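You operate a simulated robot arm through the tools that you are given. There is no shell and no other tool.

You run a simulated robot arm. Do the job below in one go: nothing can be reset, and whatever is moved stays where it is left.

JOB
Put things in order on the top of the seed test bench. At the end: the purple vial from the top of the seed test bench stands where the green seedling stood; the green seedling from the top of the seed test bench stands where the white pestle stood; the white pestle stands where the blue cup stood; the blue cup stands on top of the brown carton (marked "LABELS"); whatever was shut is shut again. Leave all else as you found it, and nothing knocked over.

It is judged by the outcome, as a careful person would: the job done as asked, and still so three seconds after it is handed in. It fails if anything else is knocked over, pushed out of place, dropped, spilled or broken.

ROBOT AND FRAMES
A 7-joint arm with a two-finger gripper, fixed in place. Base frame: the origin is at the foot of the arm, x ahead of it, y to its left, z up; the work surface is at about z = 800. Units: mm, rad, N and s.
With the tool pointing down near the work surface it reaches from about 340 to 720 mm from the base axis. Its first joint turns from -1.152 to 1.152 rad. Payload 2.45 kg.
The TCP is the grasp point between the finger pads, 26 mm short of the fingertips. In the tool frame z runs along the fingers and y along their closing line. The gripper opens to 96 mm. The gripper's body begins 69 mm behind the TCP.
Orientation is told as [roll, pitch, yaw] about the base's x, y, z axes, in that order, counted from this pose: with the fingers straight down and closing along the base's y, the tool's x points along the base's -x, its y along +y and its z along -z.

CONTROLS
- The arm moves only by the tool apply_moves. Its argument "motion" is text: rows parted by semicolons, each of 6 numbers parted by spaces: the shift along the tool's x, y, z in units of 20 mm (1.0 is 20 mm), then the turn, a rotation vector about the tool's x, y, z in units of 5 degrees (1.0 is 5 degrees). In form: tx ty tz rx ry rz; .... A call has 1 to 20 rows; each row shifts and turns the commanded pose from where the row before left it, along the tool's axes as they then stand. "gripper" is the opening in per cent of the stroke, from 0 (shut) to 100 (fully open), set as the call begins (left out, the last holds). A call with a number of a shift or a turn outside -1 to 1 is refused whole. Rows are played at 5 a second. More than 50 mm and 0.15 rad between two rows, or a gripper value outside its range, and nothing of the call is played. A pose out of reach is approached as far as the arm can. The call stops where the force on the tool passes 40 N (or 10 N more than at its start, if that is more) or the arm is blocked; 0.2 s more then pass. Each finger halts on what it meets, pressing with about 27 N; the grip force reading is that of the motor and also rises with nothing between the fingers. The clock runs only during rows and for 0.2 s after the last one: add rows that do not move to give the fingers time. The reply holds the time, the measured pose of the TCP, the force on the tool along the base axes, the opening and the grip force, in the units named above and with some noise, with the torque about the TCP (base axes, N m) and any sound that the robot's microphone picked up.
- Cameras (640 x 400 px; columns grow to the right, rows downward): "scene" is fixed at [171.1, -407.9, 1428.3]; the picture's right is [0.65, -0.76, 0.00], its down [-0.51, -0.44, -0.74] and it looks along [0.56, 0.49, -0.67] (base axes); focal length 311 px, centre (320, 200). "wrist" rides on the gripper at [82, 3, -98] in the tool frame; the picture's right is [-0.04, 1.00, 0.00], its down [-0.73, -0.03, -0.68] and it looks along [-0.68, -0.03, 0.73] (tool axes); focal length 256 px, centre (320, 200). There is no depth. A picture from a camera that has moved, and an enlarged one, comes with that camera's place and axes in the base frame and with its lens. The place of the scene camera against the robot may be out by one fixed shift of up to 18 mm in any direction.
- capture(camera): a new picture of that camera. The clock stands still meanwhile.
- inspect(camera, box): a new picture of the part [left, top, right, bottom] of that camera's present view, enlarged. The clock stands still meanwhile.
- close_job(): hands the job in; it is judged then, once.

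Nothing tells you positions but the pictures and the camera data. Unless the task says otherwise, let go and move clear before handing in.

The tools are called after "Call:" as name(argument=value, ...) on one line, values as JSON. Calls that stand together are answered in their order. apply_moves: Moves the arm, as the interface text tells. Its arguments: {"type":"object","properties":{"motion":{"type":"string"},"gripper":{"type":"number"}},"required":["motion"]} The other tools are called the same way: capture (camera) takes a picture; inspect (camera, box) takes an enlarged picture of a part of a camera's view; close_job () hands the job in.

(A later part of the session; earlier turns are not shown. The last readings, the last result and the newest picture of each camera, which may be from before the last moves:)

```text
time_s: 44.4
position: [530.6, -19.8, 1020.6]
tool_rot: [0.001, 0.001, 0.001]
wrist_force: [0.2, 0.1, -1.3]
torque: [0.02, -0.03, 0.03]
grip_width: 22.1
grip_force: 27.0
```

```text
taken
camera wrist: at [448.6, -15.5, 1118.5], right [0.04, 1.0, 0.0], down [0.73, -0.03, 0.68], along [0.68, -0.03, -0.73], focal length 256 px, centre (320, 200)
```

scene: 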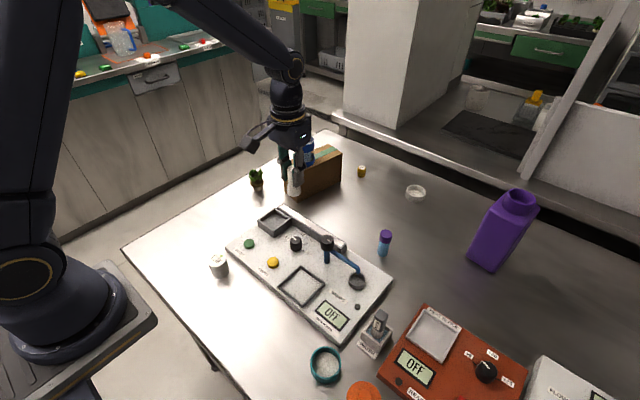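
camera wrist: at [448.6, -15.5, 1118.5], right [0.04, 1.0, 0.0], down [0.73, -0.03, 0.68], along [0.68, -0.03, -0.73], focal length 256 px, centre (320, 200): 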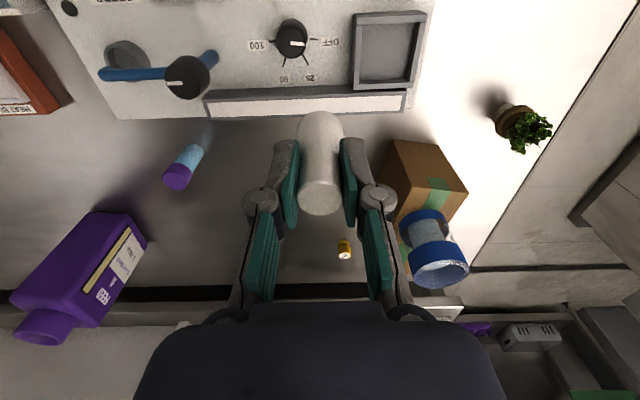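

On course, holding. I continue to above the cup's former place.

Call:
apply_moves(motion="0.1 0.413 0 0 0 0;0.188 0.826 0 0 0 0;0.188 0.826 0 0 0 0;0.188 0.826 0 0 0 0;0.188 0.826 0 0 0 0;0.188 0.826 0 0 0 0;0.188 0.826 0 0 0 0;0.188 0.826 0 0 0 0;0.188 0.826 0 0 0 0;0.188 0.826 0 0 0 0;0.188 0.826 0 0 0 0;0.188 0.826 0 0 0 0;0.188 0.826 0 0 0 0;0.1 0.413 0 0 0 0;0 0 0 0 0 0")

Call:
capture(camera="wrist")

Call:
capture(camera="scene")

```text
time_s: 47.6
position: [479.1, 195.5, 1020.1]
tool_rot: [0.0, 0.001, -0.001]
wrist_force: [-0.8, 0.0, -1.1]
torque: [0.02, -0.02, -0.01]
grip_width: 21.9
grip_force: 27.0
```

```text
taken
camera wrist: at [398.5, 199.6, 1118.7], right [0.04, 1.0, 0.0], down [0.73, -0.03, 0.68], along [0.68, -0.03, -0.73], focal length 256 px, centre (320, 200)
```

wrist: 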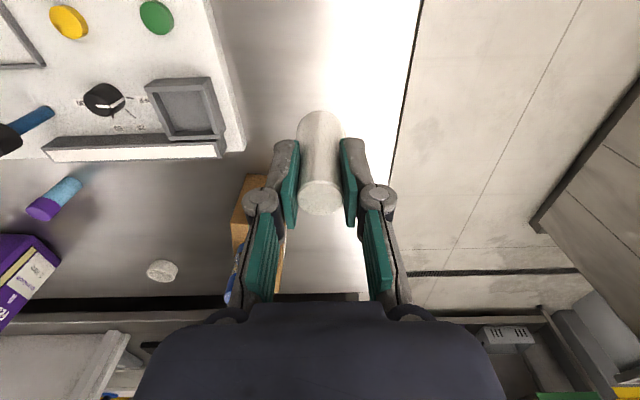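

```text
taken
```

scene: 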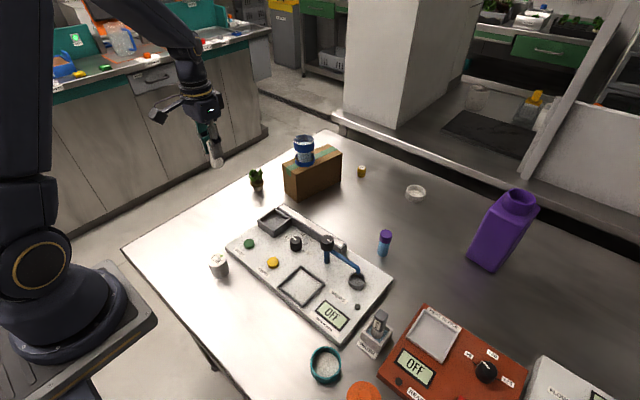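

A 2 mm correction, then lower to a few mm above the table.

Call:
apply_moves(motion="-0.095 -0.045 0.5 0 0 0;0 0 0.8 0 0 0;0 0 0.8 0 0 0;0 0 0.8 0 0 0;0 0 0.8 0 0 0;0 0 0.8 0 0 0;0 0 0.8 0 0 0;0 0 0.8 0 0 0;0 0 0.7 0 0 0;0 0 0.5 0 0 0;0 0 0.3 0 0 0;0 0 0.15 0 0 0;0 0 0 0 0 0")

Call:
capture(camera="wrist")

```text
time_s: 50.4
position: [482.5, 192.6, 866.1]
tool_rot: [0.001, 0.001, 0.0]
wrist_force: [0.1, 0.4, -2.0]
torque: [-0.01, -0.01, -0.02]
grip_width: 22.1
grip_force: 26.8
```

```text
taken
camera wrist: at [400.7, 198.2, 963.5], right [0.04, 1.0, 0.0], down [0.73, -0.03, 0.68], along [0.68, -0.03, -0.73], focal length 256 px, centre (320, 200)
```

wrist: 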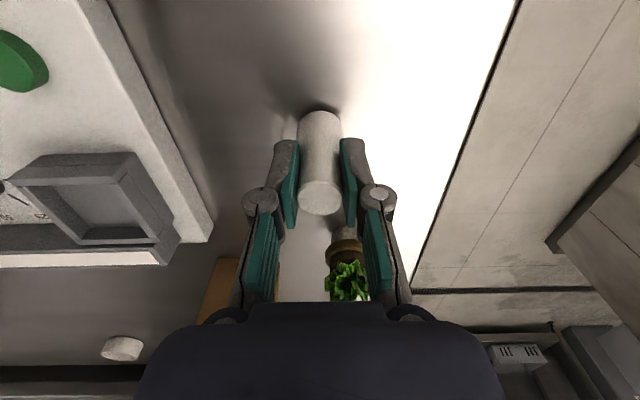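

Call:
apply_moves(motion="0 0 0.1 0 0 0;0 0 0.1 0 0 0;0 0 0 0 0 0")

Call:
apply_moves(motion="0 0 0.05 0 0 0;0 0 0 0 0 0")

```text
time_s: 51.2
position: [482.3, 195.1, 862.2]
tool_rot: [0.0, 0.0, -0.001]
wrist_force: [0.6, -0.1, -1.7]
torque: [0.0, 0.01, -0.01]
grip_width: 21.7
grip_force: 27.0
```

```text
time_s: 51.8
position: [482.4, 195.6, 860.5]
tool_rot: [0.001, -0.003, 0.001]
wrist_force: [-4.3, -2.0, 21.0]
torque: [-0.13, 0.27, -0.02]
grip_width: 21.9
grip_force: 26.8
```

Contact. I relieve by about 1 mm and release.

Call:
apply_moves(motion="0 0 -0.04 0 0 0;0 0 0 0 0 0")

Call:
apply_moves(motion="0 0 0 0 0 0;0 0 0 0 0 0;0 0 0 0 0 0;0 0 0 0 0 0;0 0 0 0 0 0", gripper=80)

Call:
capture(camera="wrist")

Call:
inspect(camera="scene", box=[190, 140, 290, 230])

```text
time_s: 52.4
position: [481.8, 193.9, 862.4]
tool_rot: [0.001, -0.003, 0.0]
wrist_force: [-1.7, -0.9, 11.6]
torque: [-0.02, 0.06, -0.03]
grip_width: 21.8
grip_force: 26.2
```

```text
time_s: 53.6
position: [482.8, 194.7, 861.4]
tool_rot: [-0.001, -0.001, 0.001]
wrist_force: [-1.1, 0.1, 0.5]
torque: [0.01, 0.01, -0.03]
grip_width: 76.8
grip_force: 0.0
```

```text
taken
camera wrist: at [400.6, 198.2, 959.3], right [0.04, 1.0, 0.0], down [0.73, -0.03, 0.68], along [0.68, -0.03, -0.73], focal length 256 px, centre (320, 200)
```

wrist: 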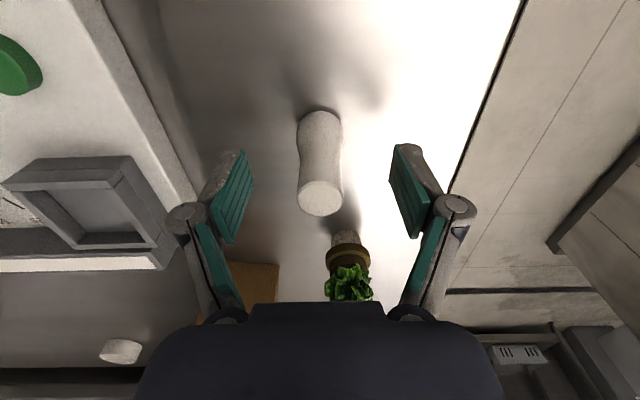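

```text
4.44 times, centred on (240, 185) of scene
camera zoom: at [171.1, -407.9, 1428.3], right [0.65, -0.76, 0.0], down [-0.51, -0.44, -0.74], along [0.56, 0.49, -0.67], focal length 1383 px, centre (676, 267)
```

zoom: 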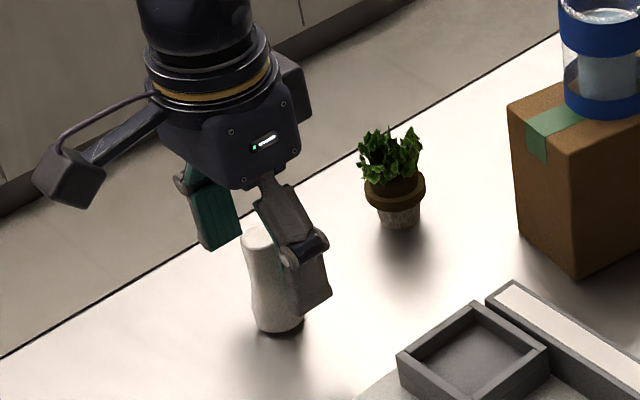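

The pestle stands upright at the cup's former place. I rise and go above the seedling.

Call:
apply_moves(motion="0 0 -0.5 0 0 0;0 0 -0.9 0 0 0;0 0 -0.9 0 0 0;0 0 -0.9 0 0 0;0 0 -0.9 0 0 0;0 0 -0.9 0 0 0;0 0 -0.9 0 0 0;0 0 -0.6 0 0 0;-0.8 0.13 0 0 0 0;-0.8 0.13 0 0 0 0;-0.8 0.13 0 0 0 0;-0.8 0.13 0 0 0 0;-0.8 0.13 0 0 0 0;-0.8 0.13 0 0 0 0;-0.8 0.13 0 0 0 0;0 0 0 0 0 0;0 0 0 0 0 0")

Call:
inspect(camera="wrist", box=[220, 20, 420, 200])

Call:
capture(camera="scene")

```text
time_s: 57.2
position: [594.1, 212.3, 991.1]
tool_rot: [0.001, 0.001, -0.001]
wrist_force: [-0.2, 0.3, 0.6]
torque: [0.01, -0.05, -0.02]
grip_width: 76.7
grip_force: 0.1
```

```text
2.22 times, centred on (320, 110) of wrist
camera zoom: at [513.0, 216.0, 1088.9], right [0.04, 1.0, 0.0], down [0.73, -0.03, 0.68], along [0.68, -0.03, -0.73], focal length 569 px, centre (320, 400)
```

zoom: 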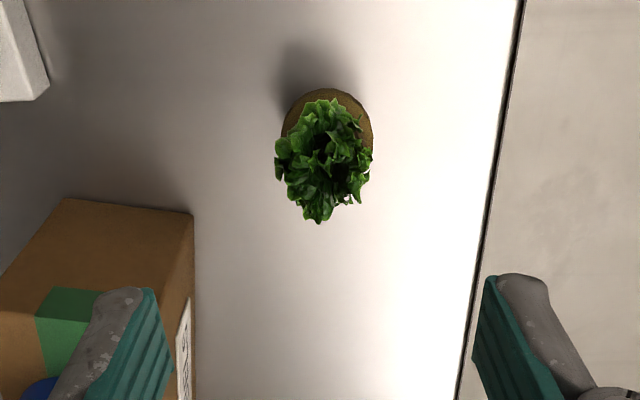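

```text
taken
```

scene: 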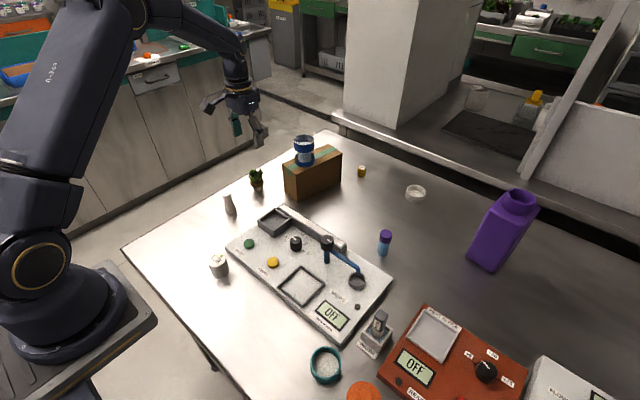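

The pot is about (596,216), rim diameter about 39 mm at z≈830. I correct and descend partway to recheck.

Call:
apply_moves(motion="-0.075 0.16 0.7 0 0 0;0 0 0.8 0 0 0;0 0 0.8 0 0 0;0 0 0.8 0 0 0;0 0 0.8 0 0 0;0 0 0.6 0 0 0;0 0 0 0 0 0")

Call:
inspect(camera="wrist", box=[200, 20, 440, 220])

Call:
inspect(camera="scene", box=[210, 120, 310, 210])

```text
time_s: 58.8
position: [595.8, 215.6, 901.0]
tool_rot: [0.0, 0.001, 0.0]
wrist_force: [-0.3, 0.0, 0.8]
torque: [-0.03, -0.03, 0.01]
grip_width: 76.8
grip_force: 0.1
```

```text
2.00 times, centred on (320, 120) of wrist
camera zoom: at [514.4, 219.2, 998.6], right [0.04, 1.0, 0.0], down [0.73, -0.03, 0.68], along [0.68, -0.03, -0.73], focal length 512 px, centre (320, 360)
```

zoom: 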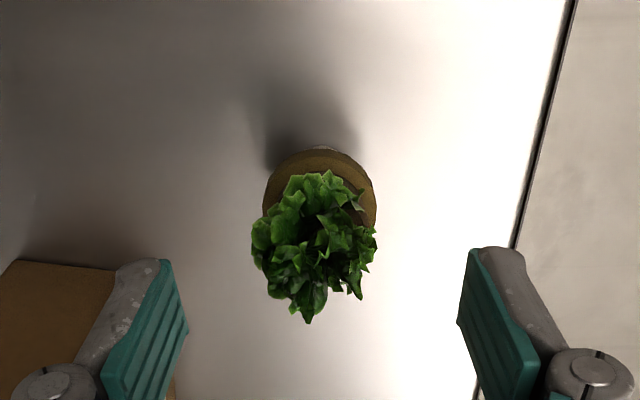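

```text
4.44 times, centred on (260, 165) of scene
camera zoom: at [171.1, -407.9, 1428.3], right [0.65, -0.76, 0.0], down [-0.51, -0.44, -0.74], along [0.56, 0.49, -0.67], focal length 1383 px, centre (587, 356)
```

zoom: 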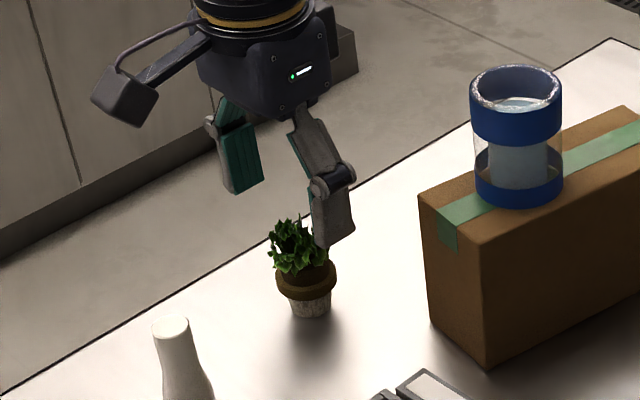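

Centred. I descend to the pot rim (TCP z≈830), then close.

Call:
apply_moves(motion="0 0 0.6 0 0 0;0 0 0.7 0 0 0;0 0 0.7 0 0 0;0 0 0.7 0 0 0;0 0 0.5 0 0 0;0 0 0.35 0 0 0;0 0 0 0 0 0")

Call:
inspect(camera="wrist", box=[200, 60, 440, 260])

Call:
inspect(camera="scene", box=[210, 120, 310, 210])

```text
time_s: 60.4
position: [595.3, 215.0, 828.4]
tool_rot: [0.0, 0.0, 0.0]
wrist_force: [1.4, -0.1, 0.1]
torque: [0.01, 0.0, 0.0]
grip_width: 76.9
grip_force: 0.2
```

```text
2.00 times, centred on (320, 160) of wrist
camera zoom: at [514.1, 219.2, 928.0], right [0.04, 1.0, 0.0], down [0.73, -0.03, 0.68], along [0.68, -0.03, -0.73], focal length 512 px, centre (320, 280)
```

zoom: 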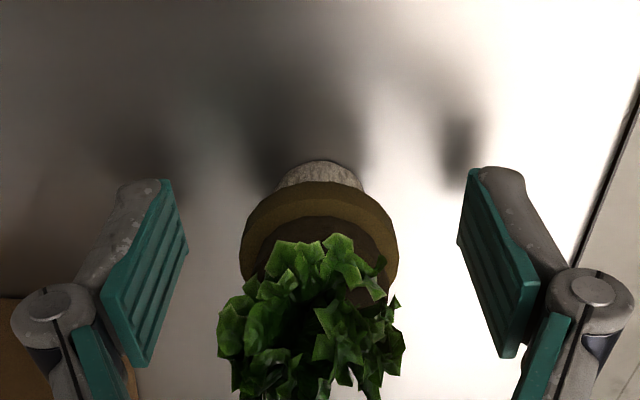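

```text
4.44 times, centred on (260, 165) of scene
camera zoom: at [171.1, -407.9, 1428.3], right [0.65, -0.76, 0.0], down [-0.51, -0.44, -0.74], along [0.56, 0.49, -0.67], focal length 1383 px, centre (587, 356)
```

zoom: 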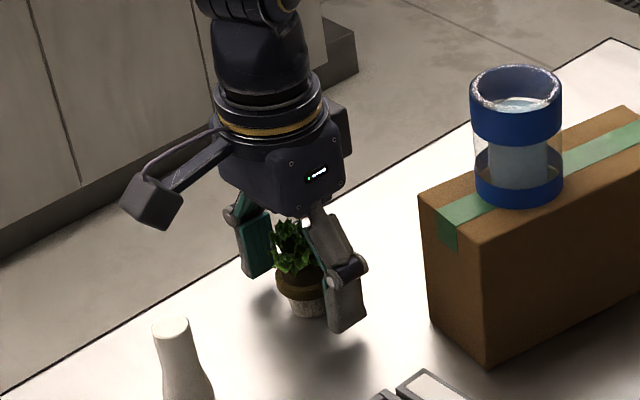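

Call:
apply_moves(motion="0 0 0 0 0 0;0 0 0 0 0 0;0 0 0 0 0 0;0 0 0 0 0 0;0 0 0 0 0 0", gripper=15)

Call:
apply_moves(motion="0 0 -0.1 0 0 0;0 0 -0.2 0 0 0;0 0 -0.2 0 0 0;0 0 0 0 0 0")

Call:
inspect(camera="wrist", box=[200, 60, 440, 260])

Call:
inspect(camera="scene", box=[210, 120, 310, 210])

```text
time_s: 61.6
position: [595.1, 216.5, 830.1]
tool_rot: [0.001, 0.0, 0.0]
wrist_force: [0.1, -0.4, 0.3]
torque: [-0.01, 0.06, -0.01]
grip_width: 28.4
grip_force: 27.3
```

```text
time_s: 62.6
position: [594.7, 215.5, 840.6]
tool_rot: [0.002, 0.0, 0.0]
wrist_force: [-0.1, 0.1, 0.3]
torque: [0.01, 0.03, -0.02]
grip_width: 28.1
grip_force: 27.2
```

```text
2.00 times, centred on (320, 160) of wrist
camera zoom: at [514.0, 219.5, 938.5], right [0.04, 1.0, 0.0], down [0.73, -0.03, 0.68], along [0.68, -0.03, -0.73], focal length 512 px, centre (320, 280)
```

zoom: 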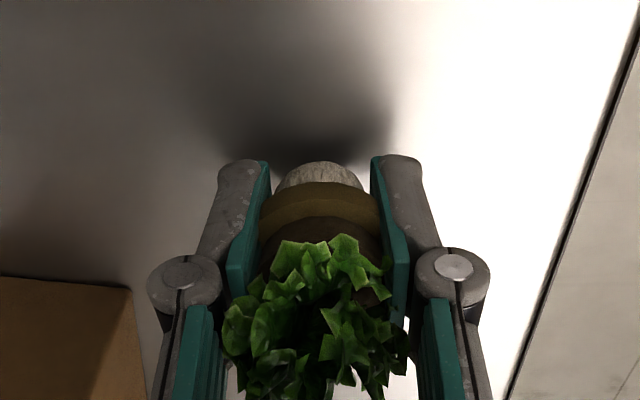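

```text
4.44 times, centred on (260, 165) of scene
camera zoom: at [171.1, -407.9, 1428.3], right [0.65, -0.76, 0.0], down [-0.51, -0.44, -0.74], along [0.56, 0.49, -0.67], focal length 1383 px, centre (587, 356)
```

zoom: 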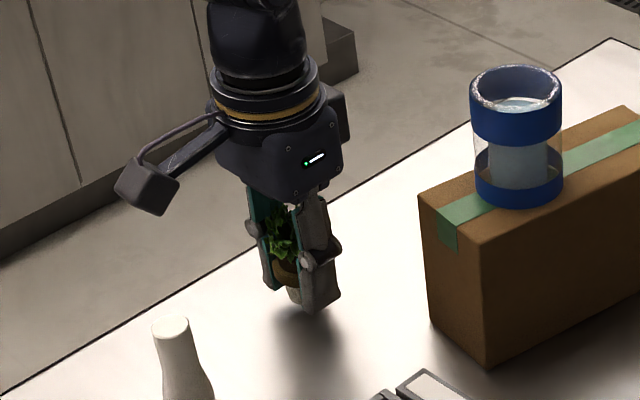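

The seedling is held and lifts with the gripper. I raise it above the cup's height, then carry it to the pestle's former place (619.5, −324.5).

Call:
apply_moves(motion="0 0 -0.5 0 0 0;0 0 -0.8 0 0 0;0 0 -0.8 0 0 0;0 0 -0.8 0 0 0;0 0 -0.8 0 0 0;0 0 -0.8 0 0 0;0 0 -0.8 0 0 0;0 0 -0.8 0 0 0;0 0 -0.8 0 0 0;0 0 -0.8 0 0 0;0 0 -0.8 0 0 0;0 0 -0.8 0 0 0;0 0 -0.4 0 0 0;0 0 0 0 0 0")

Call:
apply_moves(motion="0 -0.4 0 0 0 0;0 -0.85 0 0 0 0;0 -0.85 0 0 0 0;0 -0.85 0 0 0 0;0 -0.85 0 0 0 0;0 -0.85 0 0 0 0;0 -0.85 0 0 0 0;0 -0.85 0 0 0 0;0 -0.85 0 0 0 0;0 -0.85 0 0 0 0;0 -0.85 0 0 0 0;0 -0.85 0 0 0 0;0 -0.85 0 0 0 0;0 -0.85 0 0 0 0;0 -0.85 0 0 0 0;0 -0.85 0 0 0 0;0 -0.85 0 0 0 0;0 -0.85 0 0 0 0;0 -0.85 0 0 0 0;0 -0.4 0 0 0 0")

Call:
capture(camera="scene")

Call:
capture(camera="wrist")

```text
time_s: 65.6
position: [596.8, 215.9, 1034.2]
tool_rot: [-0.001, 0.001, 0.0]
wrist_force: [-0.4, -0.3, -0.1]
torque: [0.03, 0.0, 0.03]
grip_width: 29.6
grip_force: 27.3
```

```text
time_s: 69.8
position: [596.3, -106.4, 1033.5]
tool_rot: [-0.001, -0.002, 0.001]
wrist_force: [-0.3, 0.6, -0.8]
torque: [-0.02, -0.04, 0.01]
grip_width: 29.7
grip_force: 27.1
```

```text
taken
```

scene: 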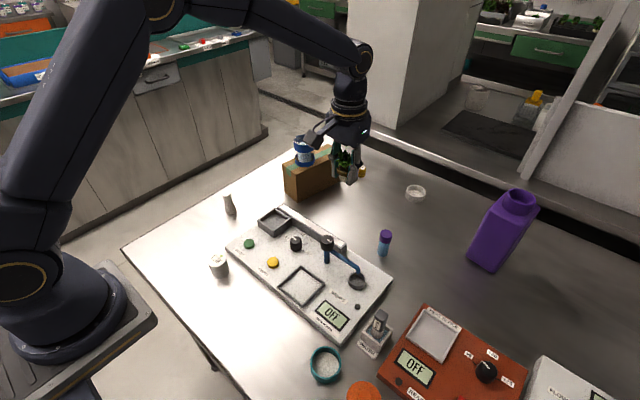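

```text
taken
camera wrist: at [514.3, -103.1, 1131.8], right [0.04, 1.0, 0.0], down [0.73, -0.03, 0.68], along [0.68, -0.03, -0.73], focal length 256 px, centre (320, 200)
```

wrist: 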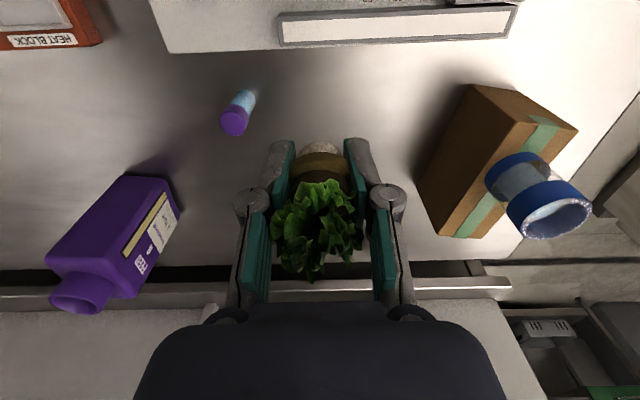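

Call:
inspect(camera="wrist", box=[200, 60, 440, 260])

Call:
inspect(camera="scene", box=[290, 110, 390, 210])

```text
2.00 times, centred on (320, 160) of wrist
camera zoom: at [514.3, -103.1, 1131.8], right [0.04, 1.0, 0.0], down [0.73, -0.03, 0.68], along [0.68, -0.03, -0.73], focal length 512 px, centre (320, 280)
```

zoom: 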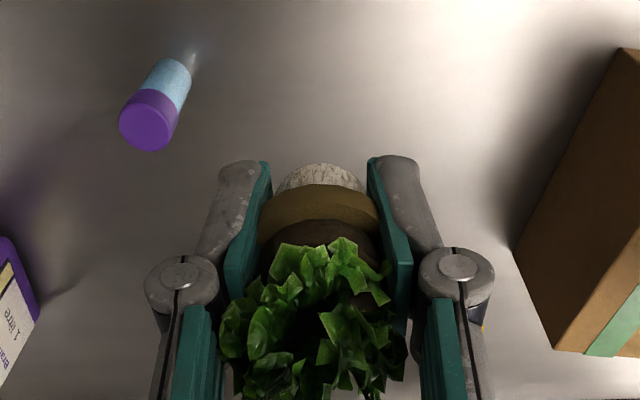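

```text
4.00 times, centred on (340, 160) of scene
camera zoom: at [171.1, -407.9, 1428.3], right [0.65, -0.76, 0.0], down [-0.51, -0.44, -0.74], along [0.56, 0.49, -0.67], focal length 1244 px, centre (240, 360)
```

zoom: 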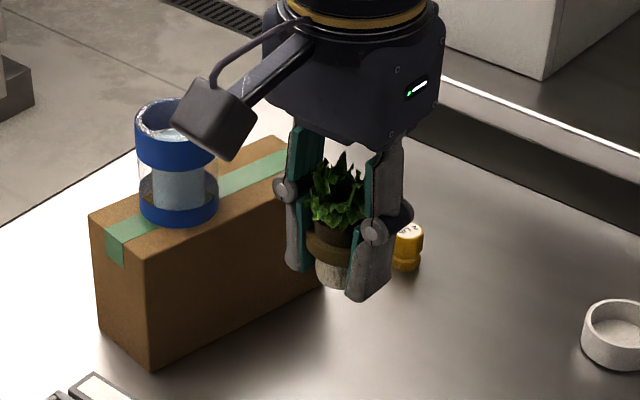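

Still held upright. I continue to above the pestle's former place.

Call:
apply_moves(motion="-0.04 -0.4 0 0 0 0;-0.09 -0.84 0 0 0 0;-0.09 -0.84 0 0 0 0;-0.09 -0.84 0 0 0 0;-0.09 -0.84 0 0 0 0;-0.09 -0.84 0 0 0 0;-0.09 -0.84 0 0 0 0;-0.09 -0.84 0 0 0 0;-0.09 -0.84 0 0 0 0;-0.09 -0.84 0 0 0 0;-0.09 -0.84 0 0 0 0;-0.09 -0.84 0 0 0 0;-0.09 -0.84 0 0 0 0;-0.04 -0.42 0 0 0 0;0 0 0 0 0 0;0 0 0 0 0 0")

Call:
capture(camera="wrist")

```text
time_s: 73.2
position: [619.9, -325.5, 1032.5]
tool_rot: [0.0, -0.001, 0.0]
wrist_force: [0.0, 0.3, 0.2]
torque: [-0.02, 0.0, 0.02]
grip_width: 29.8
grip_force: 27.0
```

```text
taken
camera wrist: at [538.0, -321.2, 1132.1], right [0.04, 1.0, 0.0], down [0.73, -0.03, 0.68], along [0.68, -0.03, -0.73], focal length 256 px, centre (320, 200)
```

wrist: 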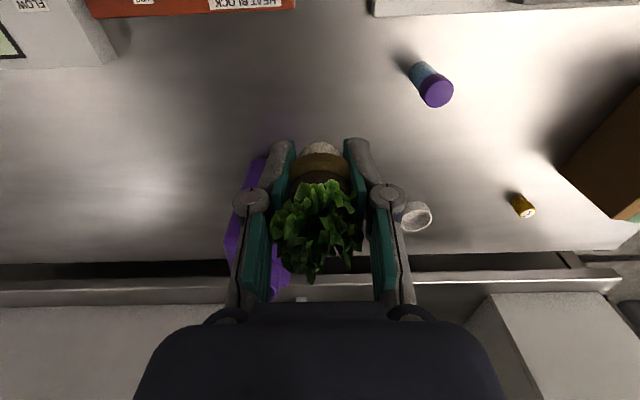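

Well aligned with the pestle's old spot. I lower to about 6 mm above contact.

Call:
apply_moves(motion="0 0 0.5 0 0 0;0 0 0.85 0 0 0;0 0 0.85 0 0 0;0 0 0.85 0 0 0;0 0 0.85 0 0 0;0 0 0.85 0 0 0;0 0 0.85 0 0 0;0 0 0.85 0 0 0;0 0 0.85 0 0 0;0 0 0.85 0 0 0;0 0 0.7 0 0 0;0 0 0.5 0 0 0;0 0 0.3 0 0 0;0 0 0.15 0 0 0;0 0 0 0 0 0")

Call:
inspect(camera="scene", box=[370, 210, 470, 310])

Call:
inspect(camera="wrist", box=[200, 60, 440, 260])

```text
time_s: 76.4
position: [619.8, -324.6, 839.2]
tool_rot: [-0.001, 0.0, 0.0]
wrist_force: [-0.2, -0.1, 0.5]
torque: [-0.02, 0.04, 0.01]
grip_width: 29.6
grip_force: 27.0
```

```text
4.00 times, centred on (420, 260) of scene
camera zoom: at [171.1, -407.9, 1428.3], right [0.65, -0.76, 0.0], down [-0.51, -0.44, -0.74], along [0.56, 0.49, -0.67], focal length 1244 px, centre (-80, -40)
```

zoom: 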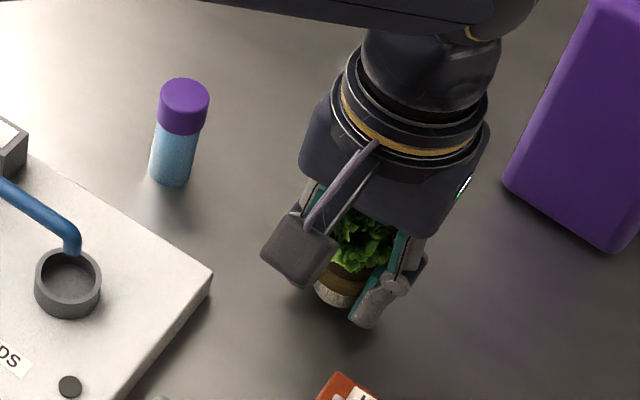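

```text
2.00 times, centred on (320, 160) of wrist
camera zoom: at [537.7, -320.5, 936.3], right [0.04, 1.0, 0.0], down [0.73, -0.03, 0.68], along [0.68, -0.03, -0.73], focal length 512 px, centre (320, 280)
```

zoom: 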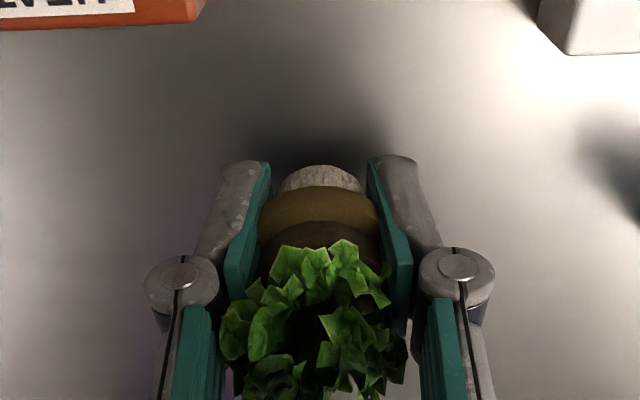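

Call:
apply_moves(motion="0 0 0.15 0 0 0;0 0 0.15 0 0 0;0 0 0 0 0 0")

Call:
apply_moves(motion="0 0 0.05 0 0 0;0 0 0 0 0 0")

Call:
apply_moves(motion="0 0 0.05 0 0 0;0 0 0 0 0 0")

```text
time_s: 77.2
position: [618.3, -323.9, 831.9]
tool_rot: [0.0, 0.0, 0.0]
wrist_force: [-0.4, -0.2, -0.4]
torque: [0.0, 0.02, -0.01]
grip_width: 29.8
grip_force: 27.0
```

```text
time_s: 77.8
position: [619.8, -324.4, 831.4]
tool_rot: [0.0, -0.001, 0.0]
wrist_force: [-0.3, 0.1, -0.5]
torque: [0.01, -0.01, -0.03]
grip_width: 29.3
grip_force: 27.3
```

```text
time_s: 78.4
position: [618.7, -323.2, 831.1]
tool_rot: [0.0, -0.002, 0.001]
wrist_force: [-0.1, 0.2, 0.2]
torque: [0.01, 0.02, 0.01]
grip_width: 29.6
grip_force: 26.9
```

Call:
apply_moves(motion="0 0 0.05 0 0 0;0 0 0 0 0 0")

Call:
inspect(camera="wrist", box=[200, 60, 440, 260])

```text
time_s: 79.0
position: [618.3, -324.6, 829.3]
tool_rot: [0.0, -0.001, 0.0]
wrist_force: [0.1, -0.1, -0.7]
torque: [-0.01, 0.02, -0.02]
grip_width: 29.8
grip_force: 27.2
```

```text
2.00 times, centred on (320, 160) of wrist
camera zoom: at [537.8, -320.3, 927.3], right [0.04, 1.0, 0.0], down [0.73, -0.03, 0.68], along [0.68, -0.03, -0.73], focal length 512 px, centre (320, 280)
```

zoom: 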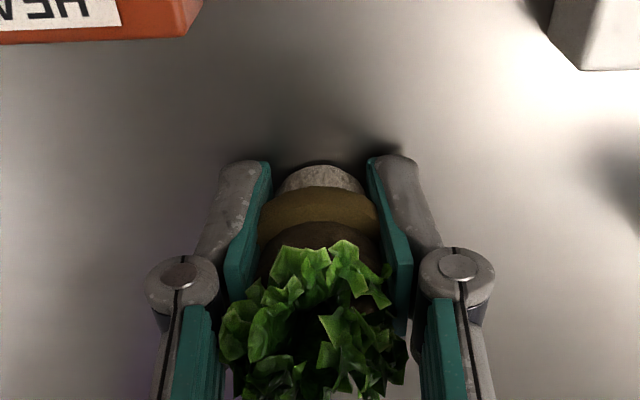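

Call:
apply_moves(motion="0 0 0.04 0 0 0;0 0 0 0 0 0")

Call:
apply_moves(motion="0 0 0.03 0 0 0;0 0 0 0 0 0")

```text
time_s: 79.6
position: [619.9, -324.1, 829.5]
tool_rot: [0.001, 0.0, 0.0]
wrist_force: [0.5, 0.4, 1.1]
torque: [0.0, -0.03, 0.0]
grip_width: 29.5
grip_force: 26.9
```

```text
time_s: 80.2
position: [619.1, -323.6, 827.9]
tool_rot: [0.001, 0.0, 0.0]
wrist_force: [-0.9, 0.3, 3.0]
torque: [0.02, -0.02, 0.02]
grip_width: 29.8
grip_force: 27.3
```

Contact felt. I release the pot and check.

Call:
apply_moves(motion="0 0 0 0 0 0;0 0 0 0 0 0;0 0 0 0 0 0;0 0 0 0 0 0;0 0 0 0 0 0", gripper=80)

Call:
inspect(camera="wrist", box=[200, 60, 440, 260])

Call:
inspect(camera="scene", box=[370, 210, 470, 310])

```text
time_s: 81.4
position: [618.6, -324.7, 827.2]
tool_rot: [0.0, 0.001, 0.0]
wrist_force: [-0.1, 0.4, 0.0]
torque: [0.01, 0.02, 0.0]
grip_width: 76.7
grip_force: 0.0
```

```text
2.00 times, centred on (320, 160) of wrist
camera zoom: at [537.7, -320.3, 926.0], right [0.04, 1.0, 0.0], down [0.73, -0.03, 0.68], along [0.68, -0.03, -0.73], focal length 512 px, centre (320, 280)
```

zoom: 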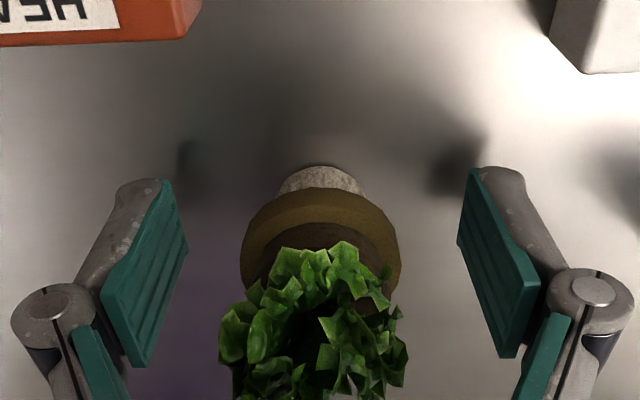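

```text
4.00 times, centred on (420, 260) of scene
camera zoom: at [171.1, -407.9, 1428.3], right [0.65, -0.76, 0.0], down [-0.51, -0.44, -0.74], along [0.56, 0.49, -0.67], focal length 1244 px, centre (-80, -40)
```

zoom: 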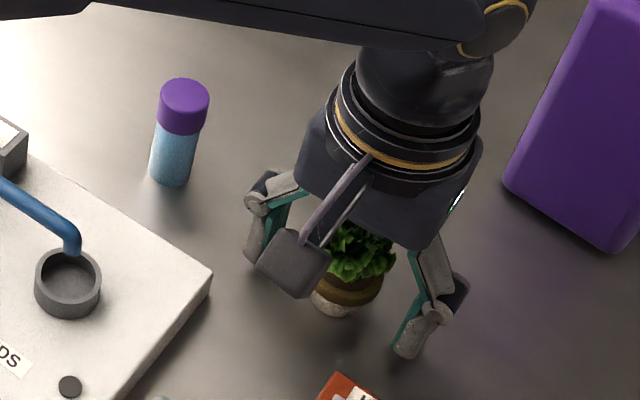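

The seedling stands upright at the pestle's old place. I rise and move above the vial.

Call:
apply_moves(motion="0 0 -0.5 0 0 0;0 0 -0.9 0 0 0;0 0 -0.9 0 0 0;0 0 -0.9 0 0 0;0 0 -0.9 0 0 0;0 0 -0.9 0 0 0;0 0 -0.9 0 0 0;0 0 -0.9 0 0 0;0 0 -0.9 0 0 0;-0.1 0.85 0 0 0 0;-0.1 0.85 0 0 0 0;-0.1 0.85 0 0 0 0;-0.1 0.85 0 0 0 0;-0.1 0.85 0 0 0 0;-0.1 0.85 0 0 0 0;-0.1 0.85 0 0 0 0;0 0 0 0 0 0;0 0 0 0 0 0")

Call:
inspect(camera="wrist", box=[220, 20, 420, 200])

Call:
capture(camera="scene")

```text
time_s: 85.2
position: [633.3, -203.9, 981.9]
tool_rot: [0.001, 0.001, -0.001]
wrist_force: [-0.4, 1.3, -0.1]
torque: [-0.01, 0.0, -0.03]
grip_width: 76.8
grip_force: 0.0
```

```text
2.22 times, centred on (320, 110) of wrist
camera zoom: at [551.9, -200.9, 1079.9], right [0.04, 1.0, 0.0], down [0.73, -0.03, 0.68], along [0.68, -0.03, -0.73], focal length 569 px, centre (320, 400)
```

zoom: 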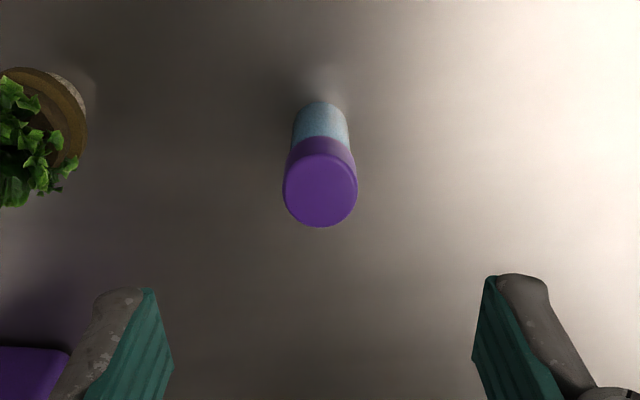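

```text
taken
```

scene: 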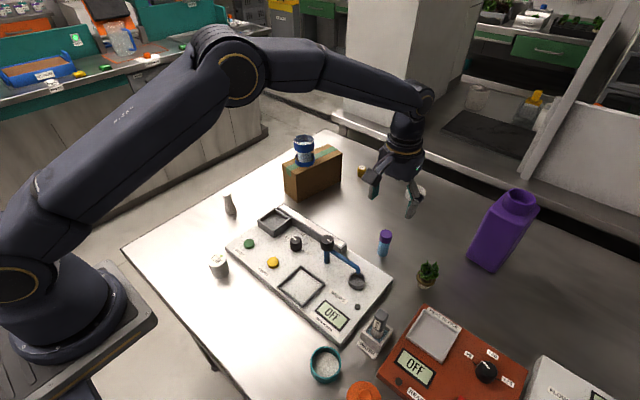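

The vial axis is about 7 mm further out, at (640.5,−204), 68 mm tall with a cap about 28 mm wide. I correct and descend partway.

Call:
apply_moves(motion="-0.35 0 0.5 0 0 0;0 0 0.9 0 0 0;0 0 0.9 0 0 0;0 0 0.7 0 0 0;0 0 0 0 0 0;0 0 0 0 0 0")

Call:
inspect(camera="wrist", box=[200, 40, 440, 240])

```text
time_s: 86.6
position: [641.3, -206.5, 921.2]
tool_rot: [0.0, 0.0, 0.001]
wrist_force: [-0.1, -0.3, 0.1]
torque: [-0.05, 0.02, 0.01]
grip_width: 76.9
grip_force: 0.1
```

```text
2.00 times, centred on (320, 140) of wrist
camera zoom: at [559.3, -201.9, 1019.8], right [0.04, 1.0, 0.0], down [0.73, -0.03, 0.68], along [0.68, -0.03, -0.73], focal length 512 px, centre (320, 320)
```

zoom: 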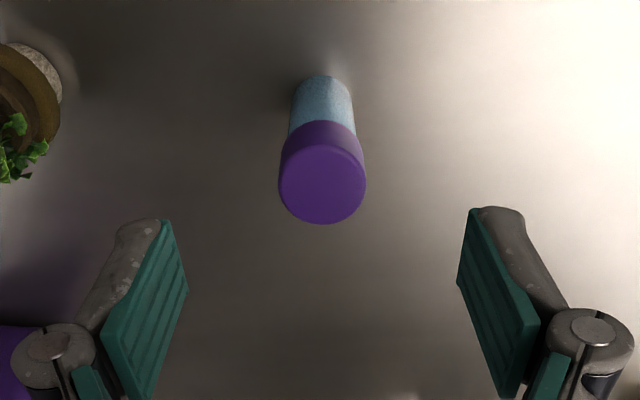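

Call:
apply_moves(motion="0.05 0.02 0.5 0 0 0;0 0 0.8 0 0 0;0 0 0.8 0 0 0;0 0 0.8 0 0 0;0 0 0.5 0 0 0;0 0 0.25 0 0 0;0 0 0 0 0 0")

Call:
inspect(camera="wrist", box=[200, 60, 440, 260])

Call:
inspect(camera="scene", box=[340, 190, 440, 290])

```text
time_s: 88.2
position: [639.2, -204.8, 848.8]
tool_rot: [0.0, 0.0, 0.0]
wrist_force: [0.5, 0.6, 0.5]
torque: [0.03, -0.01, -0.01]
grip_width: 77.1
grip_force: 0.0
```

```text
2.00 times, centred on (320, 160) of wrist
camera zoom: at [557.7, -200.9, 946.7], right [0.04, 1.0, 0.0], down [0.73, -0.03, 0.68], along [0.68, -0.03, -0.73], focal length 512 px, centre (320, 280)
```

zoom: 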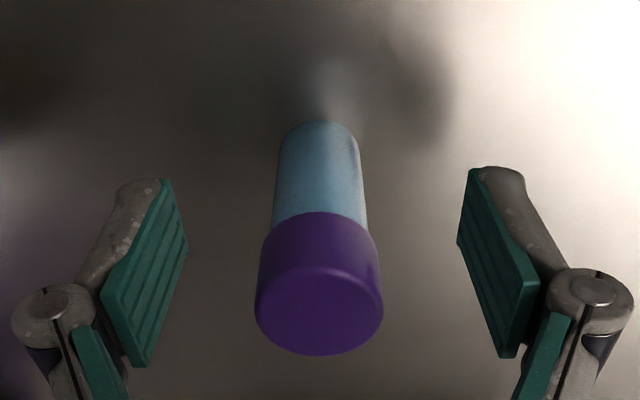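

```text
4.00 times, centred on (390, 240) of scene
camera zoom: at [171.1, -407.9, 1428.3], right [0.65, -0.76, 0.0], down [-0.51, -0.44, -0.74], along [0.56, 0.49, -0.67], focal length 1244 px, centre (40, 40)
```

zoom: 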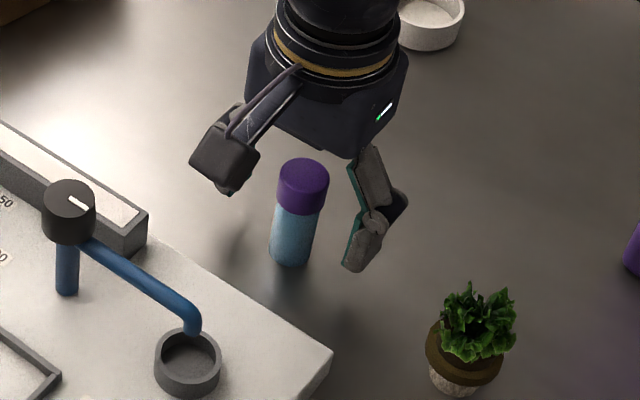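

Good alignment. I close on the vial and test-lift 10 mm.

Call:
apply_moves(motion="0 0 0 0 0 0;0 0 0 0 0 0;0 0 0 0 0 0;0 0 0 0 0 0;0 0 0 0 0 0;0 0 0 0 0 0", gripper=10)

Call:
apply_moves(motion="0 0 -0.1 0 0 0;0 0 -0.2 0 0 0;0 0 -0.2 0 0 0;0 0 0 0 0 0")

Call:
inspect(camera="wrist", box=[200, 60, 440, 260])

Call:
inspect(camera="scene", box=[340, 190, 440, 290])

```text
time_s: 89.6
position: [638.8, -204.0, 848.4]
tool_rot: [-0.001, 0.0, 0.0]
wrist_force: [-0.7, -0.6, 0.5]
torque: [-0.03, 0.01, -0.02]
grip_width: 25.6
grip_force: 26.9
```

```text
time_s: 90.6
position: [640.6, -204.3, 859.1]
tool_rot: [0.0, 0.0, 0.001]
wrist_force: [-0.3, 0.1, -0.7]
torque: [-0.03, 0.0, 0.01]
grip_width: 25.9
grip_force: 27.1
```

```text
2.00 times, centred on (320, 160) of wrist
camera zoom: at [557.8, -200.8, 956.9], right [0.04, 1.0, 0.0], down [0.73, -0.03, 0.68], along [0.68, -0.03, -0.73], focal length 512 px, centre (320, 280)
```

zoom: 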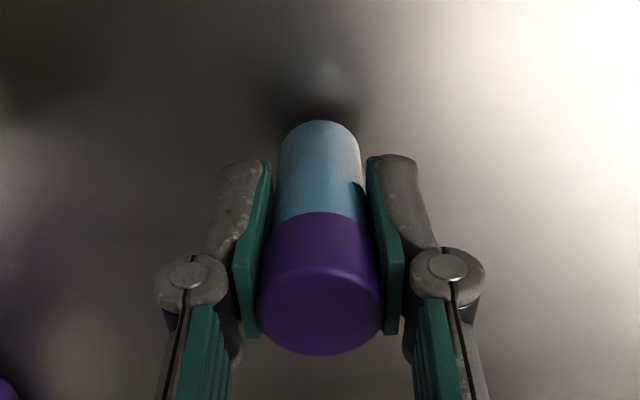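

```text
4.00 times, centred on (390, 240) of scene
camera zoom: at [171.1, -407.9, 1428.3], right [0.65, -0.76, 0.0], down [-0.51, -0.44, -0.74], along [0.56, 0.49, -0.67], focal length 1244 px, centre (40, 40)
```

zoom: 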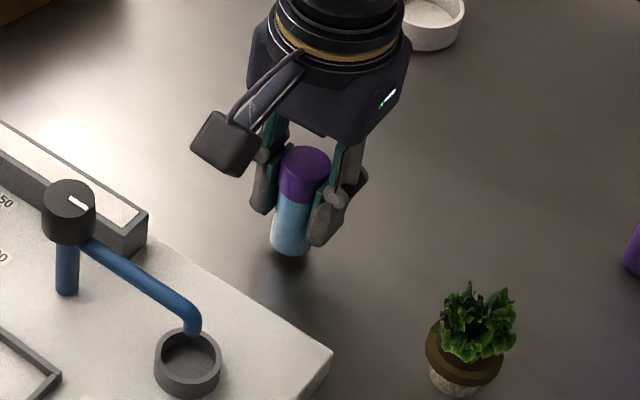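

Held and lifting. I raise the vial above the cup's height and carry it to the seedling's former place (595.5, 215.5).

Call:
apply_moves(motion="0 0 -0.5 0 0 0;0 0 -0.8 0 0 0;0 0 -0.8 0 0 0;0 0 -0.8 0 0 0;0 0 -0.8 0 0 0;0 0 -0.8 0 0 0;0 0 -0.8 0 0 0;0 0 -0.8 0 0 0;0 0 -0.8 0 0 0;0 0 -0.8 0 0 0;0 0 -0.8 0 0 0;0 0 -0.8 0 0 0;0.5 0.4 0 0 0 0;0.5 0.8 0 0 0 0;0.5 0.8 0 0 0 0;0.5 0.8 0 0 0 0;0.5 0.8 0 0 0 0;0.5 0.8 0 0 0 0;0 0.8 0 0 0 0;0 0 0 0 0 0")

Call:
apply_moves(motion="0 0.4 0 0 0 0;0 0.85 0 0 0 0;0 0.85 0 0 0 0;0 0.85 0 0 0 0;0 0.85 0 0 0 0;0 0.85 0 0 0 0;0 0.85 0 0 0 0;0 0.85 0 0 0 0;0 0.85 0 0 0 0;0 0.85 0 0 0 0;0 0.85 0 0 0 0;0 0.85 0 0 0 0;0 0.85 0 0 0 0;0 0.85 0 0 0 0;0 0.85 0 0 0 0;0 0.85 0 0 0 0;0 0.85 0 0 0 0;0 0.85 0 0 0 0;0 0.5 0 0 0 0;0 0 0 0 0 0")

Call:
capture(camera="wrist")

Call:
capture(camera="scene")

```text
time_s: 94.8
position: [579.4, -100.9, 1045.0]
tool_rot: [0.001, 0.001, 0.0]
wrist_force: [0.2, -0.4, -0.8]
torque: [0.01, -0.03, -0.01]
grip_width: 26.0
grip_force: 26.6
```

```text
time_s: 99.0
position: [579.1, 206.7, 1044.7]
tool_rot: [-0.001, -0.001, 0.001]
wrist_force: [-0.1, 0.3, -0.5]
torque: [0.01, 0.04, 0.03]
grip_width: 25.8
grip_force: 27.1
```

```text
taken
camera wrist: at [497.6, 210.2, 1142.8], right [0.04, 1.0, 0.0], down [0.73, -0.03, 0.68], along [0.68, -0.03, -0.73], focal length 256 px, centre (320, 200)
```

wrist: 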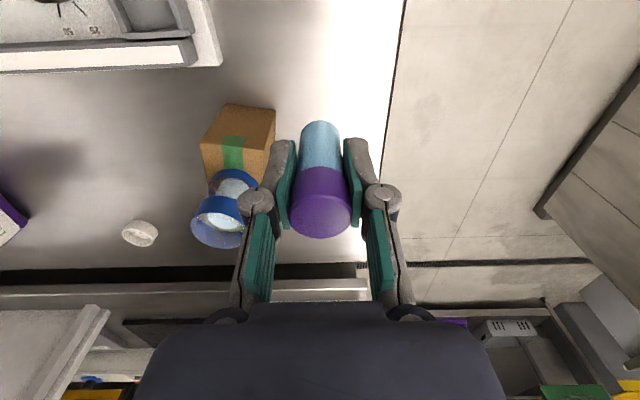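

```text
taken
```

scene: 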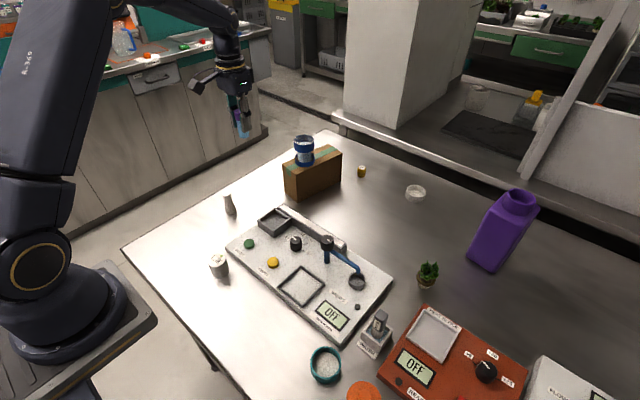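

Call:
apply_moves(motion="-0.4 0.23 0 0 0 0;-0.42 0.225 0.3 0 0 0;0 0 0.8 0 0 0;0 0 0.8 0 0 0;0 0 0.8 0 0 0;0 0 0.8 0 0 0;0 0 0.8 0 0 0;0 0 0.8 0 0 0;0 0 0.8 0 0 0;0 0 0.8 0 0 0;0 0 0.8 0 0 0;0 0 0.8 0 0 0;0 0 0.6 0 0 0;0 0 0.3 0 0 0;0 0 0.2 0 0 0;0 0 0 0 0 0")

Call:
capture(camera="wrist")

Call:
inspect(camera="scene", box=[210, 120, 310, 210])

```text
time_s: 102.4
position: [595.4, 214.8, 856.3]
tool_rot: [0.001, 0.0, 0.003]
wrist_force: [0.2, 0.4, -1.4]
torque: [0.05, -0.01, -0.01]
grip_width: 25.4
grip_force: 27.0
```

```text
taken
camera wrist: at [514.1, 219.4, 954.6], right [0.04, 1.0, 0.0], down [0.73, -0.03, 0.68], along [0.68, -0.03, -0.73], focal length 256 px, centre (320, 200)
```

wrist: 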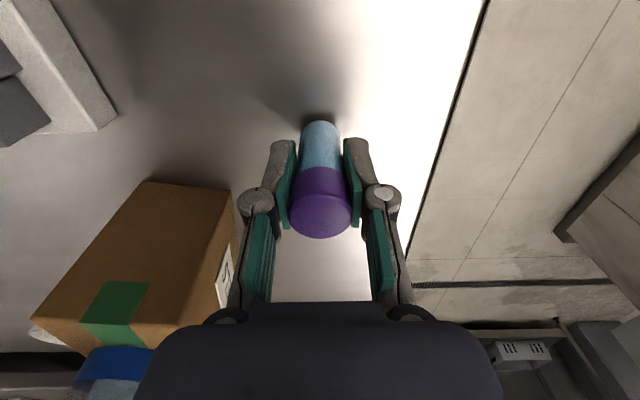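

```text
4.44 times, centred on (260, 165) of scene
camera zoom: at [171.1, -407.9, 1428.3], right [0.65, -0.76, 0.0], down [-0.51, -0.44, -0.74], along [0.56, 0.49, -0.67], focal length 1383 px, centre (587, 356)
```

zoom: 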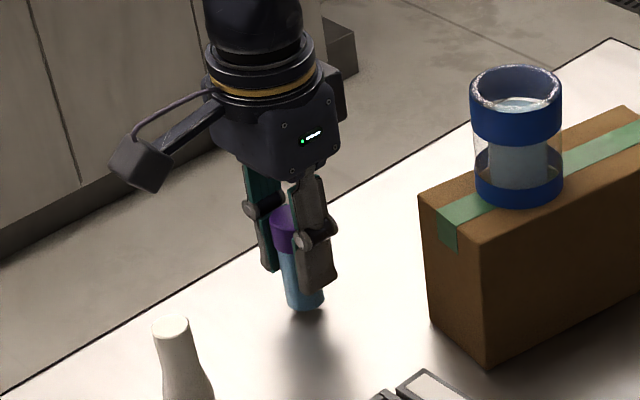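

About 8 mm to go; I lower gently.

Call:
apply_moves(motion="0 0 0.15 0 0 0;0 0 0.15 0 0 0;0 0 0 0 0 0")

Call:
apply_moves(motion="0 0 0.05 0 0 0;0 0 0 0 0 0")

Call:
apply_moves(motion="0 0 0.04 0 0 0;0 0 0 0 0 0")

```text
time_s: 103.2
position: [595.1, 214.4, 850.8]
tool_rot: [0.0, -0.002, 0.002]
wrist_force: [-0.9, 0.4, -0.8]
torque: [-0.04, 0.04, -0.02]
grip_width: 25.5
grip_force: 26.5
```

```text
time_s: 103.8
position: [595.5, 216.6, 850.1]
tool_rot: [-0.001, -0.001, 0.0]
wrist_force: [0.4, -0.2, 0.4]
torque: [-0.01, 0.01, -0.02]
grip_width: 25.8
grip_force: 26.8
```

```text
time_s: 104.4
position: [594.6, 216.3, 849.3]
tool_rot: [0.001, 0.0, 0.001]
wrist_force: [-0.7, 0.0, -0.4]
torque: [-0.02, -0.03, -0.03]
grip_width: 26.0
grip_force: 26.5
```

Call:
apply_moves(motion="0 0 0.03 0 0 0;0 0 0 0 0 0")

Call:
apply_moves(motion="0 0 0.02 0 0 0;0 0 0 0 0 0")

```text
time_s: 105.0
position: [595.8, 216.2, 847.9]
tool_rot: [0.001, -0.001, 0.0]
wrist_force: [0.9, -0.2, 1.1]
torque: [0.0, 0.02, 0.02]
grip_width: 25.8
grip_force: 27.2
```

```text
time_s: 105.6
position: [595.7, 216.0, 847.9]
tool_rot: [-0.001, 0.001, 0.001]
wrist_force: [0.0, 0.6, 5.3]
torque: [-0.04, 0.0, 0.01]
grip_width: 25.9
grip_force: 26.9
```

Contact. I release the vial and rise clear.

Call:
apply_moves(motion="0 0 0 0 0 0;0 0 0 0 0 0;0 0 0 0 0 0;0 0 0 0 0 0;0 0 0 0 0 0", gripper=80)

Call:
capture(camera="wrist")

Call:
apply_moves(motion="0 0 -0.4 0 0 0;0 0 -0.8 0 0 0;0 0 -0.8 0 0 0;0 0 -0.8 0 0 0;0 0 -0.8 0 0 0;0 0 -0.8 0 0 0;0 0 -0.8 0 0 0;0 0 -0.8 0 0 0;0 0 -0.8 0 0 0;0 0 -0.8 0 0 0;0 0 -0.8 0 0 0;0.8 -0.5 -0.5 0 0 0;0.8 -0.5 -0.5 0 0 0;0.8 -0.5 -0.5 0 0 0;0.8 -0.5 -0.5 0 0 0;0.8 -0.5 0 0 0 0;0.8 -0.5 0 0 0 0;0.8 -0.5 0 0 0 0;0.8 -0.5 0 0 0 0;0 0 0 0 0 0")

Call:
capture(camera="wrist")

Call:
capture(camera="scene")

```text
time_s: 106.8
position: [594.8, 215.4, 847.8]
tool_rot: [-0.001, -0.001, 0.0]
wrist_force: [0.8, 0.1, -0.4]
torque: [0.03, 0.01, 0.02]
grip_width: 77.0
grip_force: 0.1
```

```text
taken
camera wrist: at [513.5, 219.2, 946.3], right [0.04, 1.0, 0.0], down [0.73, -0.03, 0.68], along [0.68, -0.03, -0.73], focal length 256 px, centre (320, 200)
```

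wrist: 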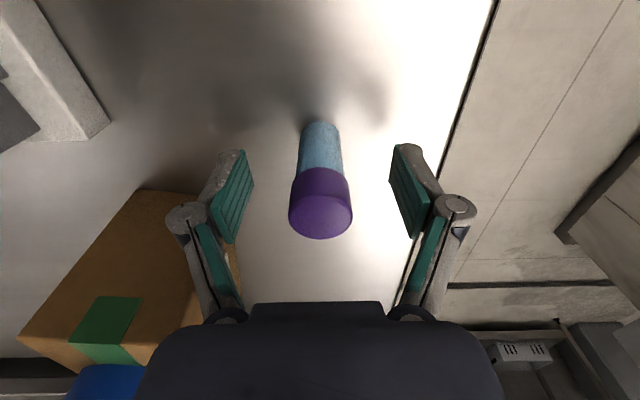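

```text
time_s: 111.0
position: [466.9, 135.6, 1056.4]
tool_rot: [0.0, 0.0, 0.003]
wrist_force: [0.7, -0.3, -0.2]
torque: [-0.01, 0.03, 0.0]
grip_width: 77.0
grip_force: 0.0
```

```text
taken
camera wrist: at [385.5, 139.6, 1154.4], right [0.04, 1.0, 0.0], down [0.73, -0.03, 0.68], along [0.68, -0.03, -0.73], focal length 256 px, centre (320, 200)
```

wrist: 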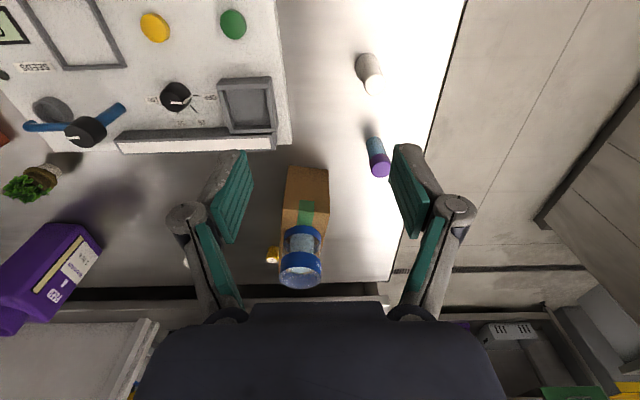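

```text
taken
```

scene: 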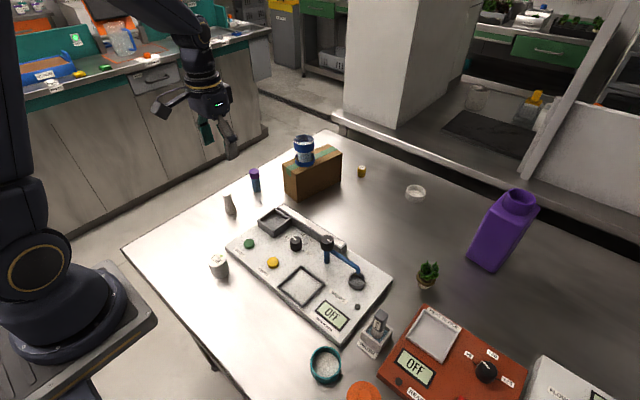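

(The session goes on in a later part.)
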